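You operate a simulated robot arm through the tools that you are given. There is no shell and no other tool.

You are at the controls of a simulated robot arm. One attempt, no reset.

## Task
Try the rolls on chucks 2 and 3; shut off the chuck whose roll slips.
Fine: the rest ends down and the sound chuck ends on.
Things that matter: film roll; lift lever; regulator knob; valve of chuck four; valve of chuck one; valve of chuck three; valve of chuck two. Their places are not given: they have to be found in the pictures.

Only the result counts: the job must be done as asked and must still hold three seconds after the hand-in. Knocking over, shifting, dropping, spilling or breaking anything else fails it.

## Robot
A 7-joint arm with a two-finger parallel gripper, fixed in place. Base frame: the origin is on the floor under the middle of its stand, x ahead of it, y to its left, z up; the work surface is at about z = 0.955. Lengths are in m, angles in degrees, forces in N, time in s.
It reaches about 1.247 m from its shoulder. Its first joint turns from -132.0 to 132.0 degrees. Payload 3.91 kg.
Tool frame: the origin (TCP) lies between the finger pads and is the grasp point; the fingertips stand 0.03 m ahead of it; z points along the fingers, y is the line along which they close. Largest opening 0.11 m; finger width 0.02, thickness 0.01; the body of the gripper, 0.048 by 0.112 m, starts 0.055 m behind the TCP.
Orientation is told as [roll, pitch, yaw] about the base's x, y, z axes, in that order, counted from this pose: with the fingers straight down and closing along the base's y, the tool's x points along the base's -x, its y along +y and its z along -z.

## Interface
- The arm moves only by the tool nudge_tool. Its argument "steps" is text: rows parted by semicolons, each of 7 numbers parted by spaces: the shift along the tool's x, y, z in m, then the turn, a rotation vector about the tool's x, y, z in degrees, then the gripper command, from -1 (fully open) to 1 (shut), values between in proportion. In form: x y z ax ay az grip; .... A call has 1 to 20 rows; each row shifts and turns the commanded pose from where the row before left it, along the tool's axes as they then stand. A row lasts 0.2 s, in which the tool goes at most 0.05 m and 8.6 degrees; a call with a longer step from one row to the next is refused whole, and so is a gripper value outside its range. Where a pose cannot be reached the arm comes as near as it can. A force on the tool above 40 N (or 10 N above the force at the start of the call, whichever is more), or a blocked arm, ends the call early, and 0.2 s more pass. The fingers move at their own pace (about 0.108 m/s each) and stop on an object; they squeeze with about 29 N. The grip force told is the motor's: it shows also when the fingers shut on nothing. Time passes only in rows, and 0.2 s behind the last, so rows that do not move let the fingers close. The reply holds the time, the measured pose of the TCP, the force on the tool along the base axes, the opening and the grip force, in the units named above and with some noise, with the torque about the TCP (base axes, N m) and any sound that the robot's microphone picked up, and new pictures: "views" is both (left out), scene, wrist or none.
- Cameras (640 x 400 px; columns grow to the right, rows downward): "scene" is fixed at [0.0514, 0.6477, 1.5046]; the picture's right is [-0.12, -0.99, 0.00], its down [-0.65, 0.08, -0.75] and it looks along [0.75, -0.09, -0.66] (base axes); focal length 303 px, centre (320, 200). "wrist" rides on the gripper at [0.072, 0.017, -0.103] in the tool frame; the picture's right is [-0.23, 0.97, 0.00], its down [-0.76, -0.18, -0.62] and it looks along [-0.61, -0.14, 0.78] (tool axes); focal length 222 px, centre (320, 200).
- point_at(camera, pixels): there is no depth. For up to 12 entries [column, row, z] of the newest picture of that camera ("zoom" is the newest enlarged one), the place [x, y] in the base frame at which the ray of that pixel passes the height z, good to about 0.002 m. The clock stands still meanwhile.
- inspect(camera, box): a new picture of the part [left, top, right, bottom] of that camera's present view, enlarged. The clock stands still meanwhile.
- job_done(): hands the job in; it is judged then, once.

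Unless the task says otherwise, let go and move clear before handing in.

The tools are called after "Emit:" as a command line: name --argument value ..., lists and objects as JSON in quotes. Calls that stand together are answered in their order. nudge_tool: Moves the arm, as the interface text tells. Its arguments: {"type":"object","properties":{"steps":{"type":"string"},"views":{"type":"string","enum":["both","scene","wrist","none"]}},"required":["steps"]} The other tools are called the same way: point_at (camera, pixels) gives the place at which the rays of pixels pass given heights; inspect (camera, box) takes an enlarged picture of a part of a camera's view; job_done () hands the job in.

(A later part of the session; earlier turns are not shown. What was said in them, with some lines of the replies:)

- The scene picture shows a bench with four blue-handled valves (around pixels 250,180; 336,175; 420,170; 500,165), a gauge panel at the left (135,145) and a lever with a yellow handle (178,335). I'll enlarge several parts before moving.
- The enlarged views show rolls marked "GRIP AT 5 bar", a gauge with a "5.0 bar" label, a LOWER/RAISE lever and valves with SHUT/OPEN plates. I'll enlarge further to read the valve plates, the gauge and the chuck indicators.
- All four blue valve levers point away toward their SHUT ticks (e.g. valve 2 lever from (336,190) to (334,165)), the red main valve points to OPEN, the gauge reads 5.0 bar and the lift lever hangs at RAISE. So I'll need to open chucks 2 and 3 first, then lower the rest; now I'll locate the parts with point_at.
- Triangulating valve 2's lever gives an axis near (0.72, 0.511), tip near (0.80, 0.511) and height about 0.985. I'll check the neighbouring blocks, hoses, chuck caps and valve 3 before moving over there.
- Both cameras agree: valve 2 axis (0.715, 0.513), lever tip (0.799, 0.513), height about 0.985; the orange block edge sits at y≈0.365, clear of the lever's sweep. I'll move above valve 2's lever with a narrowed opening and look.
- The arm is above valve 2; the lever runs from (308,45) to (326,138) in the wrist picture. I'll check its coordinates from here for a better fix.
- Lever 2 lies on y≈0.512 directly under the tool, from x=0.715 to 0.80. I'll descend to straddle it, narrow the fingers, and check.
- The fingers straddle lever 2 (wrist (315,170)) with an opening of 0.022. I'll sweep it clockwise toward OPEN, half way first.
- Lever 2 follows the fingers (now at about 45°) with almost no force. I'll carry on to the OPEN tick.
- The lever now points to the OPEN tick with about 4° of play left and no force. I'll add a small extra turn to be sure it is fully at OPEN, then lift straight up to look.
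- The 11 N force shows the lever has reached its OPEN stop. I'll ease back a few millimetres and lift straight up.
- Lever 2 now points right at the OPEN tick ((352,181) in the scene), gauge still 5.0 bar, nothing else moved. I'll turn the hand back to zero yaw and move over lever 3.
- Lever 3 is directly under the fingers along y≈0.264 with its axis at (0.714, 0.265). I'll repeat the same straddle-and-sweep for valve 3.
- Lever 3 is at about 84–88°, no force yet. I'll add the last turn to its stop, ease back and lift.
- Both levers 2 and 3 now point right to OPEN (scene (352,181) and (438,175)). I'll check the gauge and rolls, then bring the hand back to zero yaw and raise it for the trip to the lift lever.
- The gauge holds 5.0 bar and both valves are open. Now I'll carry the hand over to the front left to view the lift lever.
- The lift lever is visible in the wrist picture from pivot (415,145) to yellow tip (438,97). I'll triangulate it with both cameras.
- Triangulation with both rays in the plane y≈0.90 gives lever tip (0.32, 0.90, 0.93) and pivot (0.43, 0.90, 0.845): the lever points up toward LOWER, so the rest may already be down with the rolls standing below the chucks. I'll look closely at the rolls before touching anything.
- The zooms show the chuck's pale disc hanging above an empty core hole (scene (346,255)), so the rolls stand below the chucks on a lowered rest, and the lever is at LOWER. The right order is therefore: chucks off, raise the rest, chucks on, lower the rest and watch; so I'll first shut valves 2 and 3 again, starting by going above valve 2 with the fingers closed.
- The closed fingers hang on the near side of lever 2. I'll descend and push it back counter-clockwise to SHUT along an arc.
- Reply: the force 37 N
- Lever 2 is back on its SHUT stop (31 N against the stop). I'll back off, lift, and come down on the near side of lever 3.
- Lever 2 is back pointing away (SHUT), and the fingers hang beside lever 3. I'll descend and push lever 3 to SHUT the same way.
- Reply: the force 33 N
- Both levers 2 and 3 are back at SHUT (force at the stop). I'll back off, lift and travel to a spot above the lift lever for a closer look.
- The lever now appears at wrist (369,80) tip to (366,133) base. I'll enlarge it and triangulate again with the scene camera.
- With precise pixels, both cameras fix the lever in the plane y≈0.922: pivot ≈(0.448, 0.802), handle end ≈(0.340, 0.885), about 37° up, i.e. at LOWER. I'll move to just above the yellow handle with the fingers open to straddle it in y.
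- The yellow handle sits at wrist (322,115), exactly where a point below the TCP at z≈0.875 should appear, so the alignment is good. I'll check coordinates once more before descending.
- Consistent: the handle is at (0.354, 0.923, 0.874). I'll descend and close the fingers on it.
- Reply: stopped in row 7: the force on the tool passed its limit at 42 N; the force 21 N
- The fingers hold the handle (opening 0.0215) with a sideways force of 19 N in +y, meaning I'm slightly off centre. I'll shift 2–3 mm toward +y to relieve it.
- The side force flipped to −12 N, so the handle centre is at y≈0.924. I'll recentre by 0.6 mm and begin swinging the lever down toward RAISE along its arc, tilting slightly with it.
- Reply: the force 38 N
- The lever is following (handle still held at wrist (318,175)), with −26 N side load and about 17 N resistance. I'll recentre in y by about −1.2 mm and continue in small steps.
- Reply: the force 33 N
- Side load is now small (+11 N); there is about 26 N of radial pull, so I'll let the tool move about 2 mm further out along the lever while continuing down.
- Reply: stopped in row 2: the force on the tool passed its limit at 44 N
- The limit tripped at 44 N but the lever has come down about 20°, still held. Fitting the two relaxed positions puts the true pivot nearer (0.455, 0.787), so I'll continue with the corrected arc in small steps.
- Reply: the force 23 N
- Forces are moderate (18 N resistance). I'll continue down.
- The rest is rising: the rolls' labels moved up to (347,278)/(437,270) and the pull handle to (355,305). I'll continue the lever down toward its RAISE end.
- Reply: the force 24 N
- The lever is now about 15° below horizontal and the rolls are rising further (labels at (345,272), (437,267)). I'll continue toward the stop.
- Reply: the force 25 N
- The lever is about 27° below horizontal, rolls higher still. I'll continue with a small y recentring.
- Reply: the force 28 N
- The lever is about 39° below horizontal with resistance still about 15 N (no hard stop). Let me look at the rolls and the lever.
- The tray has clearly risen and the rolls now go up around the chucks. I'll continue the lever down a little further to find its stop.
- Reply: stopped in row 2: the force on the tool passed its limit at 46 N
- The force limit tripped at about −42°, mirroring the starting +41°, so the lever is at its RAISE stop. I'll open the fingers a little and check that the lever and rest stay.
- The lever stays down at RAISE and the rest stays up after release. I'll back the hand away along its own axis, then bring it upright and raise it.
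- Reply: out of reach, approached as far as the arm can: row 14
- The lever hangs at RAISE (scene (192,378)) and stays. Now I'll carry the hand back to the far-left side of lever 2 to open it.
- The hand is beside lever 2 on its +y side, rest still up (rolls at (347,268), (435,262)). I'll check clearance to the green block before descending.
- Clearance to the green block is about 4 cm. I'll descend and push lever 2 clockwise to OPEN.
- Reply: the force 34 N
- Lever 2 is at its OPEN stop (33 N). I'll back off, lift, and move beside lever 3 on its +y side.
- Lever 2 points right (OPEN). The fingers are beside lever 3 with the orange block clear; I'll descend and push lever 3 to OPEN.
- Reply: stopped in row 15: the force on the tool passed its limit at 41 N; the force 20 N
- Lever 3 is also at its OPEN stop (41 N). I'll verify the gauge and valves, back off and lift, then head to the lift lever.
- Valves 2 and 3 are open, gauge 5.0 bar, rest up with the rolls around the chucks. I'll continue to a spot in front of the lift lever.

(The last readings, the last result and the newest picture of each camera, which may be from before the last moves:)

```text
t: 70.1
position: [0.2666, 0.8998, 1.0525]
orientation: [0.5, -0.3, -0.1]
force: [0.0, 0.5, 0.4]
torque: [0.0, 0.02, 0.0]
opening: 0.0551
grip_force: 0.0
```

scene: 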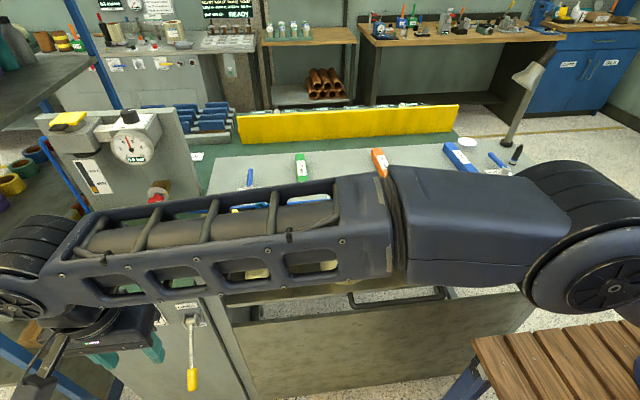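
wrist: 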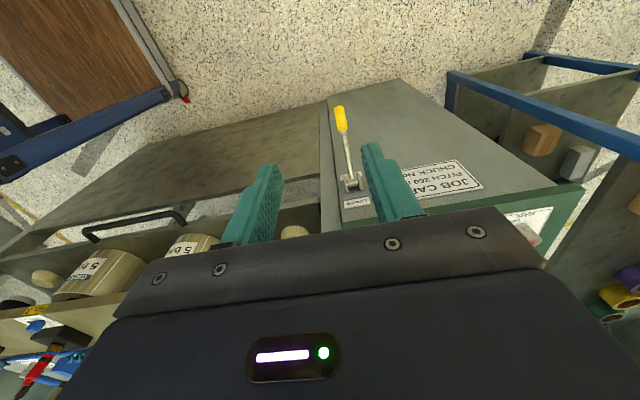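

The lever hangs at RAISE with its yellow handle at wrist (340,118). I'll retrace my earlier path in reverse: lower in front of it while tilting the fingers toward the cabinet.

Emit:
nudge_tool --steps "0.0065 0.0123 0.0278 0 0 0 0; 0.0065 0.0123 0.0278 0 0 0 0; 0 0 0.03 0 -8 0 0; 0.0042 0 0.0297 0 -8 0 0; 0.0083 0 0.0288 0 -8 0 0; 0.0122 0 0.0274 0 -8 0 0; 0.0159 0 0.0254 0 -8 0 0; 0.0193 0 0.023 0 -8 0 0; 0.0223 0 0.0201 0 -8 0 0; 0.0249 0 0.0168 0 -2.6 0 0; 0 0 0 0 0 0 0" --views "both"

```text
t: 72.5
position: [0.2573, 0.9284, 0.7583]
orientation: [0.9, -58.9, -0.8]
force: [-0.3, 0.0, 0.3]
torque: [-0.02, 0.02, -0.02]
opening: 0.0551
grip_force: 0.1
```

scene: 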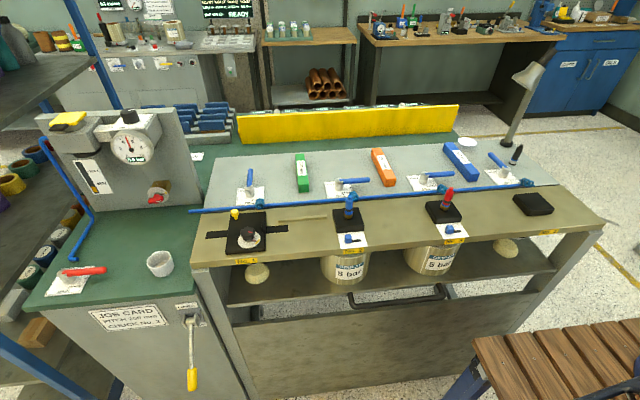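
wrist: 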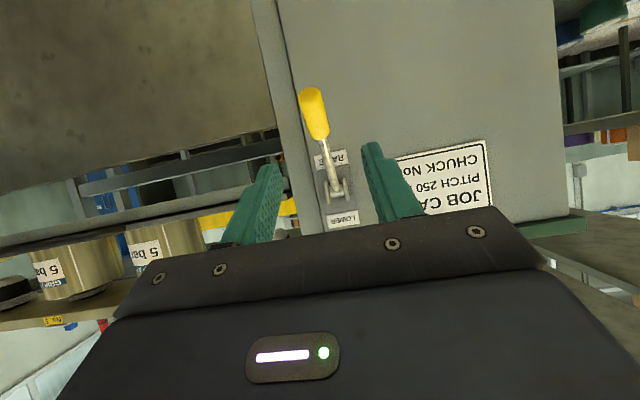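

The handle is at wrist (314,110), between the fingers' lines. I'll advance along the finger axis so the pads straddle it.

Emit:
nudge_tool --steps "0.001 -0.001 0.039 0 0 0 0; 0.0013 -0.001 0.039 0 0 0 0; 0.0013 -0.001 0.0385 0 0 0 0; 0 0 0 0 0 0 0" --views "both"

```text
t: 73.5
position: [0.3534, 0.9245, 0.6947]
orientation: [0.9, -58.8, -0.8]
force: [-0.2, -0.6, -0.2]
torque: [0.0, 0.0, -0.01]
opening: 0.0552
grip_force: 0.0
```

scene: 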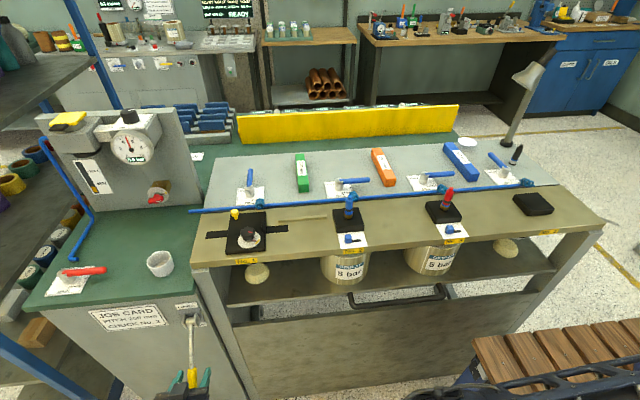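
wrist: 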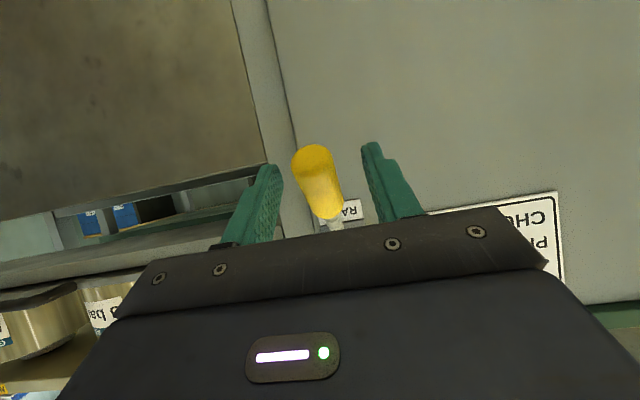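

The fingers straddle the handle as before. I'll close on it and read the force.

Emit:
nudge_tool --steps "0 0 0 0 0 0 0.5; 0 0 0 0 0 0 0.66; 0 0 0 0 0 0 0.66" --views "none"

```text
t: 74.3
position: [0.3536, 0.9246, 0.6948]
orientation: [0.9, -58.7, -0.8]
force: [2.9, 7.2, -1.7]
torque: [-0.23, 0.08, 0.49]
opening: 0.0219
grip_force: 45.3
```

Held with little side load (7 N). I'll raise the lever slowly toward LOWER in small steps and watch the rolls.

Emit:
nudge_tool --steps "-0.003 0.0002 -0.0091 0 2.5 0 0.66; -0.0033 0 -0.009 0 2.5 0 0.66; -0.0035 0 -0.0089 0 2.5 0 0.66" --views "scene"

```text
t: 75.1
position: [0.338, 0.9237, 0.7184]
orientation: [0.6, -51.3, -0.6]
force: [16.5, -11.5, -7.4]
torque: [-0.38, 0.84, 0.32]
opening: 0.0219
grip_force: 45.2
```

scene: 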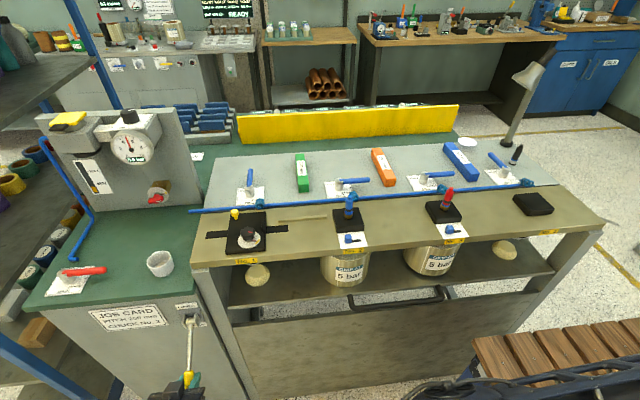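

The lever is moving up. I'll look closely at both rolls relative to the tray and the bench.

Emit:
inspect --camera "scene" --box '[230, 225, 530, 345]'

Emit:
nudge_tool --steps "-0.0037 -0.0003 -0.0088 0 2.5 0 0.66; -0.0039 0 -0.0087 0 2.5 0 0.66; -0.0042 0 -0.0086 0 2.5 0 0.66" --views "scene"

Emit:
inspect --camera "scene" --box '[230, 225, 530, 345]'

```text
2.13 times, centred on (380, 285) of scene
```

zoom: 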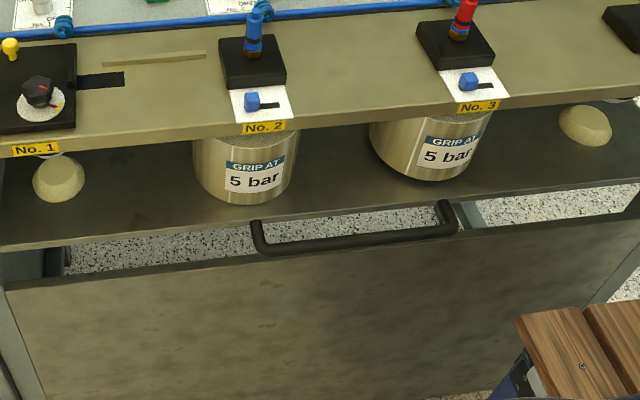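

```text
t: 75.9
position: [0.3258, 0.9247, 0.746]
orientation: [0.6, -43.9, -0.4]
force: [20.2, -19.8, -3.4]
torque: [-0.3, 0.3, 0.31]
opening: 0.0217
grip_force: 45.2
```

scene: 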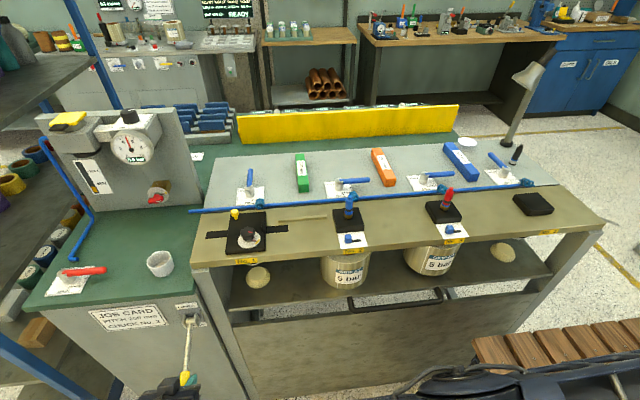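

```text
2.13 times, centred on (380, 285) of scene
```

zoom: 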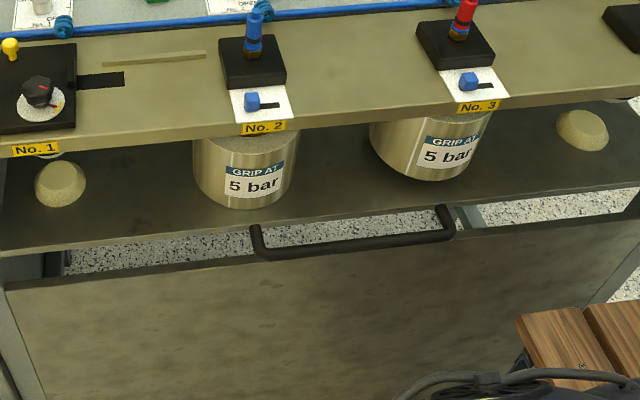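

The result is already clear: roll 3 hangs still (label at zoom (448,155) unchanged) while roll 2 goes down with the tray (label moved from zoom row 175 to 187). I'll carry on to the LOWER stop, recentring slightly.

Emit:
nudge_tool --steps "-0.0053 -0.0006 -0.0081 0 2.5 0 0.66; -0.0046 0 -0.0084 0 2.5 0 0.66; -0.0048 0 -0.0082 0 2.5 0 0.66" --views "none"

```text
t: 76.7
position: [0.3205, 0.9242, 0.7736]
orientation: [0.6, -36.2, -0.4]
force: [20.0, -1.8, -8.5]
torque: [0.0, 0.67, 0.44]
opening: 0.0221
grip_force: 45.0
```

Forces stay modest. I'll continue upward.

Emit:
nudge_tool --steps "-0.006 0 -0.0074 0 2.5 0 0.66; -0.0053 0 -0.0078 0 2.5 0 0.66; -0.0055 0 -0.0077 0 2.5 0 0.66" --views "scene"

```text
t: 77.5
position: [0.3201, 0.9249, 0.8012]
orientation: [0.5, -28.7, -0.3]
force: [15.3, 10.8, -12.5]
torque: [0.21, 0.66, -0.73]
opening: 0.0217
grip_force: 44.7
```

scene: 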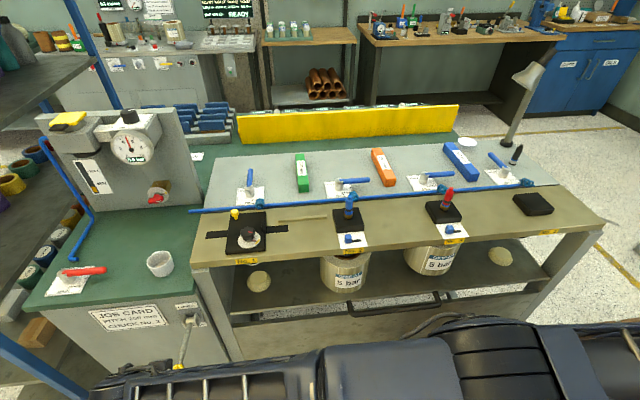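

Roll 2 keeps going down with the tray, roll 3 stays up. I'll continue the lever to its upper stop.

Emit:
nudge_tool --steps "-0.0064 0.0003 -0.0071 0 2.5 0 0.66; -0.0059 0 -0.0074 0 2.5 0 0.66; -0.006 0 -0.0073 0 2.5 0 0.66" --views "none"

```text
t: 78.3
position: [0.3262, 0.924, 0.8282]
orientation: [0.4, -21.3, -0.2]
force: [-1.7, 4.9, -12.2]
torque: [-0.16, 0.92, -0.76]
opening: 0.0216
grip_force: 45.2
```

Resistance is about 12 N and all steady. Next three steps up.

Emit:
nudge_tool --steps "-0.0062 0 -0.0071 0 2.5 0 0.66; -0.0064 0 -0.007 0 2.5 0 0.66; -0.0066 0 -0.0068 0 2.5 0 0.66" --views "none"

```text
t: 79.1
position: [0.3386, 0.9248, 0.855]
orientation: [0.4, -13.8, -0.1]
force: [-7.6, 7.6, -9.8]
torque: [-0.24, 1.11, -0.69]
opening: 0.0218
grip_force: 45.2
```

The lever is about 30° up. Continuing to its stop near 41°.

Emit:
nudge_tool --steps "-0.0068 0 -0.0065 0 2.5 0 0.66; -0.007 0 -0.0064 0 2.5 0 0.66; -0.0071 0 -0.0062 0 2.5 0 0.66" --views "both"

```text
t: 79.9
position: [0.3568, 0.9249, 0.8772]
orientation: [0.6, -6.4, 0.1]
force: [-10.9, 17.3, -10.3]
torque: [-0.42, -0.75, -0.68]
opening: 0.022
grip_force: 44.8
```

scene: 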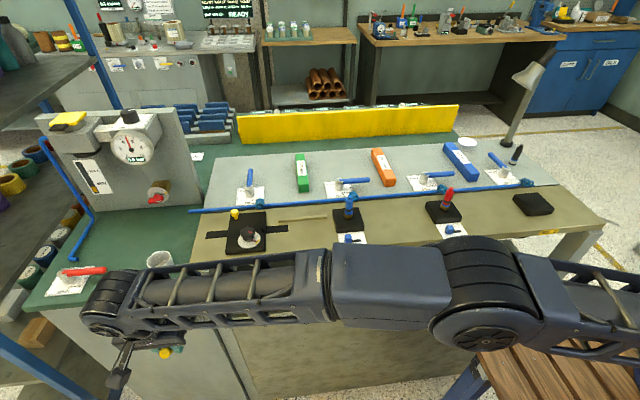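
wrist: 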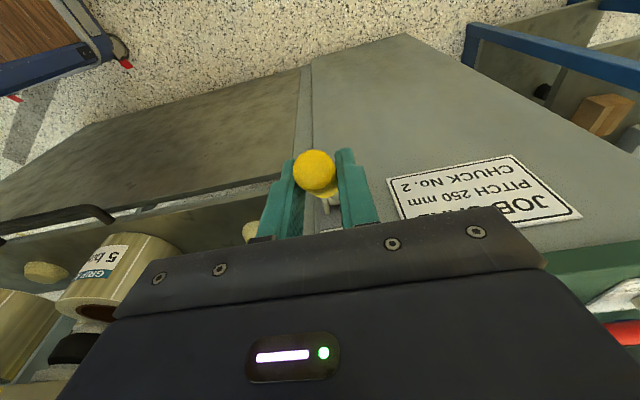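

The TCP is back at the lever's original position (0.357, 0.877), so it should be at the LOWER stop. One small extra push to be sure, then I'll release.

Emit:
nudge_tool --steps "-0.0022 0 -0.0018 0 0 0 0.66; 0 0 0 0 0 0 0.66" --views "none"

```text
t: 80.5
position: [0.3559, 0.9248, 0.8779]
orientation: [0.3, -6.1, -0.1]
force: [-25.6, 18.3, -22.1]
torque: [-0.35, -0.1, -0.51]
opening: 0.0218
grip_force: 45.3
```

The force rose with no movement, so the lever is at its LOWER stop. I'll release, lift clear and look at the rolls.

Emit:
nudge_tool --steps "0.001 0 0.001 0 0 0 0.4; 0 0 0 0 0 0 0; 0 0 0 0 0 0 0; -0.004 0 -0.04 0 0 0 0; -0.004 0 -0.04 0 0 0 0; -0.004 0 -0.04 0 6.2 0 0; 0.005 -0.01 -0.045 0 0 0 0; 0.005 -0.02 -0.04 0 0 0 0" --views "both"

```text
t: 82.3
position: [0.345, 0.8957, 1.0827]
orientation: [0.4, -0.1, 0.1]
force: [-0.7, 0.5, -1.0]
torque: [-0.02, 0.04, 0.0]
opening: 0.055
grip_force: 0.1
```

scene: 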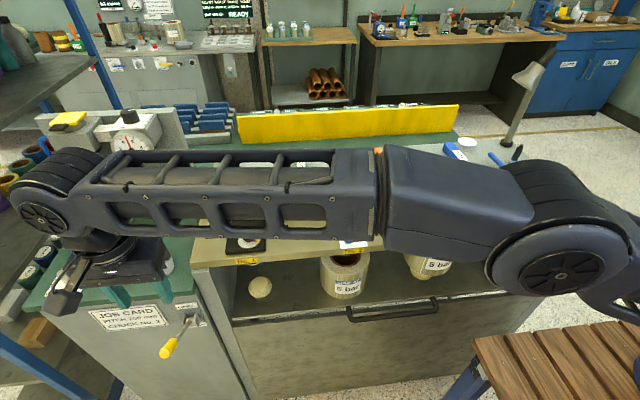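
wrist: 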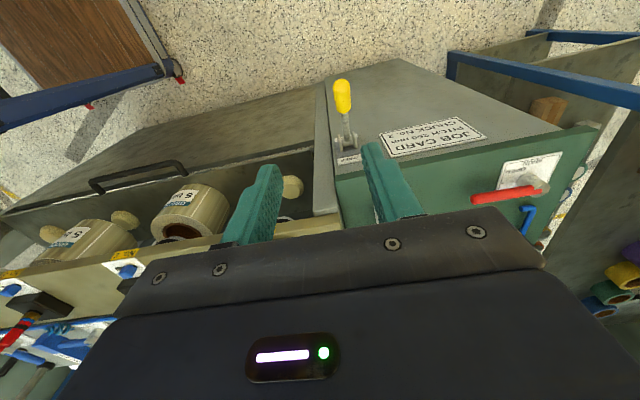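

The lever is back at LOWER (scene (170,345)), roll 2 stands low on the tray and roll 3 hangs. Now I'll go to valve 2 to shut it, coming down on the near side of its lever.

Emit:
nudge_tool --steps "0 0 -0.045 0 0 0 0.6; -0.0278 -0.0368 0 0 0 0 1; -0.0278 -0.0368 0 0 0 0 1; -0.0278 -0.0368 0 0 0 0 1; -0.0278 -0.0368 0 0 0 0 1; -0.0278 -0.0368 0 0 0 0 1; -0.0278 -0.0368 0 0 0 0 1; -0.0278 -0.0368 0 0 0 0 1; -0.0278 -0.0368 0 0 0 0 1; -0.0278 -0.0368 0 0 0 0 1; -0.0278 -0.0368 0 0 0 0 1; -0.0278 -0.0368 0 0 0 0 1; -0.0278 -0.0368 0 0 0 0 1; 0 0 0 0 0 0 1" --views "both"

Emit:
inspect --camera "scene" --box '[230, 225, 530, 345]'

```text
t: 85.3
position: [0.6788, 0.4501, 1.1276]
orientation: [0.6, -0.1, 0.1]
force: [0.1, -0.1, 0.5]
torque: [-0.02, -0.03, 0.0]
opening: 0.0003
grip_force: 29.0
```

scene: 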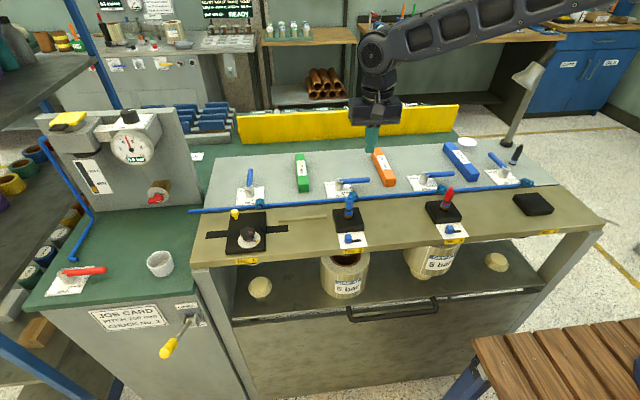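
wrist: 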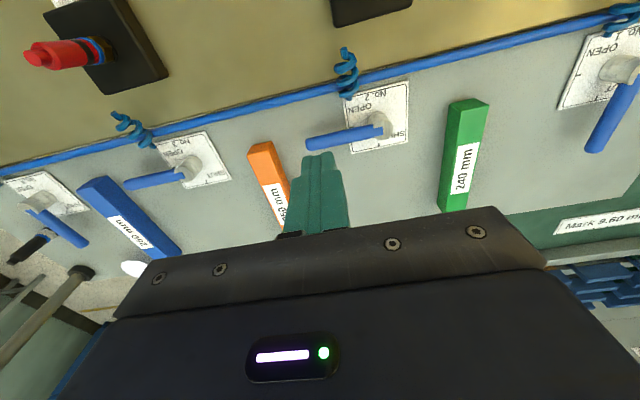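

```text
2.13 times, centred on (380, 285) of scene
```

zoom: 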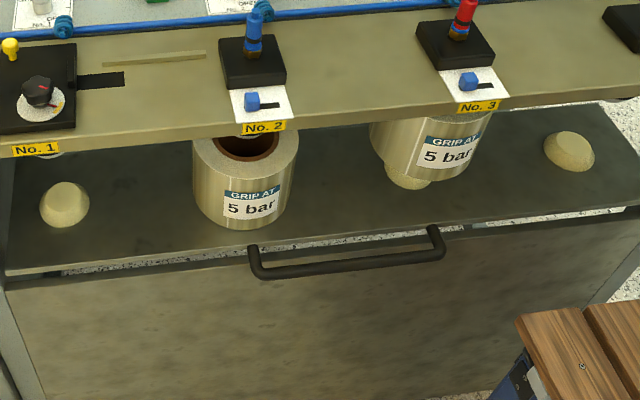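

Confirmed: roll 3 hangs well above its boss, roll 2 slipped and stands on the tray. I'll descend and push lever 2 to SHUT.

Emit:
nudge_tool --steps "0 0 0.0319 0 0 0 1; 0 0 0.0319 0 0 0 1; 0 0 0.0319 0 0 0 1; 0 0 0.0319 0 0 0 1; 0 0 0 0 0 0 1; -0.0195 0.0015 0 0 0 0 1; -0.0188 -0.003 0 0 0 0 1; -0.0128 0.003 0 0 0 0 1; -0.0127 0.003 0 0 0 0 1; -0.011 0.0091 0 0 0 0 1; -0.011 0.0092 0 0 0 0 1; -0.0051 0.0111 0 0 0 0 1; -0.0051 0.0111 0 0 0 0 1; 0 0.0045 0 0 0 0 1; 0 0 0 0 0 0 1" --views "both"

```text
t: 88.5
position: [0.7741, 0.4985, 0.9971]
orientation: [0.2, -0.1, -0.1]
force: [-10.1, -28.2, -4.3]
torque: [-0.46, 0.17, 0.26]
opening: 0.0001
grip_force: 28.9
```

scene: 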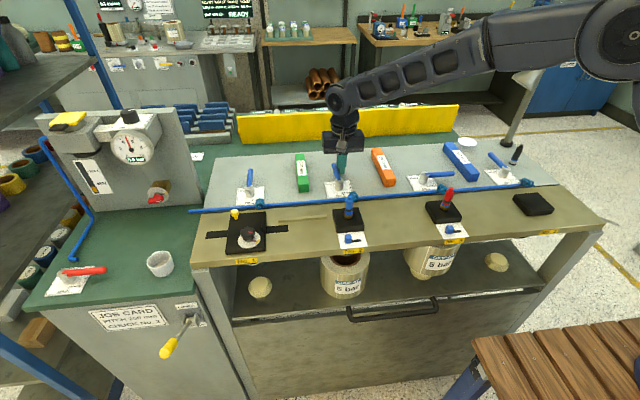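
wrist: 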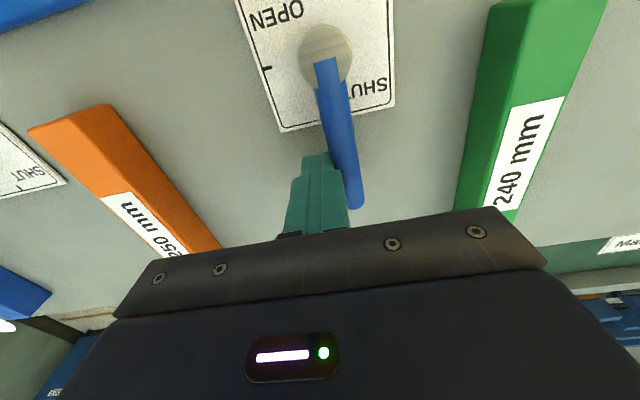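

Lever 2 is at its SHUT stop (28 N). I'll back off, lift well clear and check the final state.

Emit:
nudge_tool --steps "0 -0.012 0 0 0 0 1; 0 0 -0.04 0 0 0 1; 0 0 -0.05 0 0 0 1; 0 0 -0.05 0 0 0 1; 0 0 -0.05 0 0 0 1; 0 0 -0.04 0 0 0 1; 0 0 0 0 0 0 1; 0 0 0 0 0 0 1; 0 0 0 0 0 0 1; 0 0 0 0 0 0 1; 0 0 0 0 0 0 1" --views "both"

Emit:
inspect --camera "scene" --box '[230, 140, 530, 320]'

Emit:
inspect --camera "scene" --box '[40, 90, 240, 370]'

```text
t: 90.9
position: [0.7759, 0.4872, 1.2288]
orientation: [0.5, -0.1, 0.0]
force: [-0.1, -0.6, 0.3]
torque: [-0.03, 0.0, 0.0]
opening: 0.0
grip_force: 29.0
```

scene: 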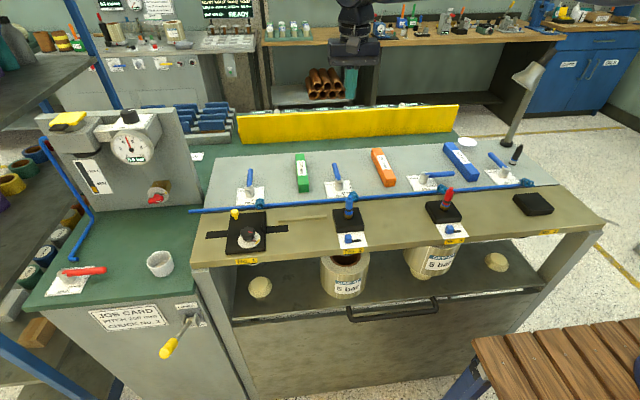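
wrist: 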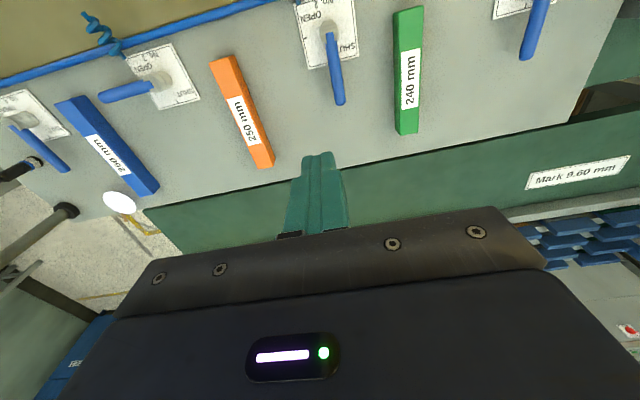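

```text
2.13 times, centred on (380, 230) of scene
```

zoom: 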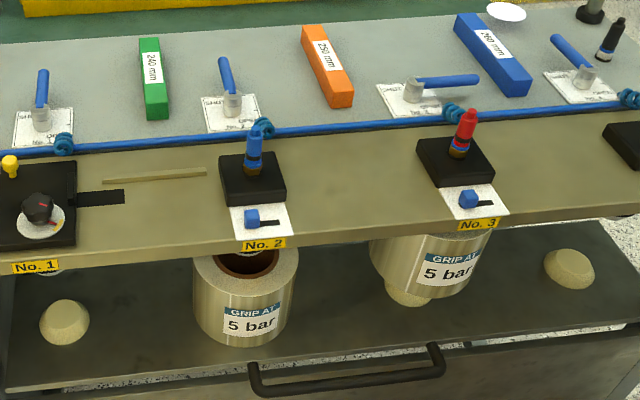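

```text
1.43 times, centred on (140, 230) of scene
```

zoom: 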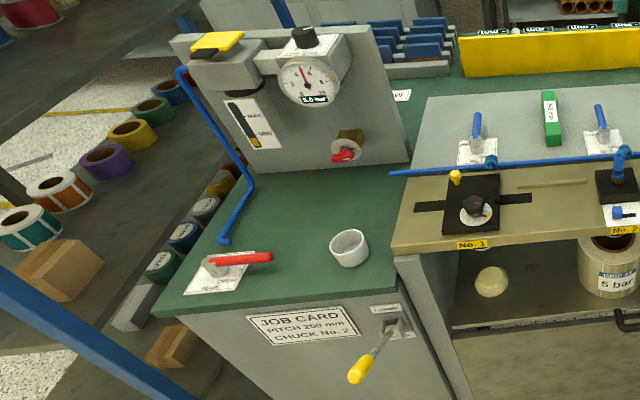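

The pictures show chuck 2's lever at SHUT, chuck 3's lever at OPEN with its roll still hanging, the rest down with the slipped roll 2 standing on it, the gauge at 5.0 bar and nothing else moved. The hand is clear, so I'll hand the job in.

Emit:
job_done

```text
The job is handed in.
```

The roll on chuck 2 slipped, so I shut off chuck 2. Chuck 3 is still on and holding its roll.

- **The trial:** I raised the rest, opened both chuck valves at 5.0 bar, then lowered the rest. Roll 2 came down with the tray while roll 3 stayed hanging.
- **How it stands now:** the rest is down with roll 2 standing on it. Valve 2 is at SHUT and valve 3 at OPEN. The gauge still reads 5.0 bar.
- **A false start:** I first opened valves 2 and 3 before noticing the rest was already down, with the rolls standing below the chucks. I shut both valves again and ran the trial in the right order.

In the last pictures nothing else had moved and the arm was clear. The job is handed in; no verdict has come back.
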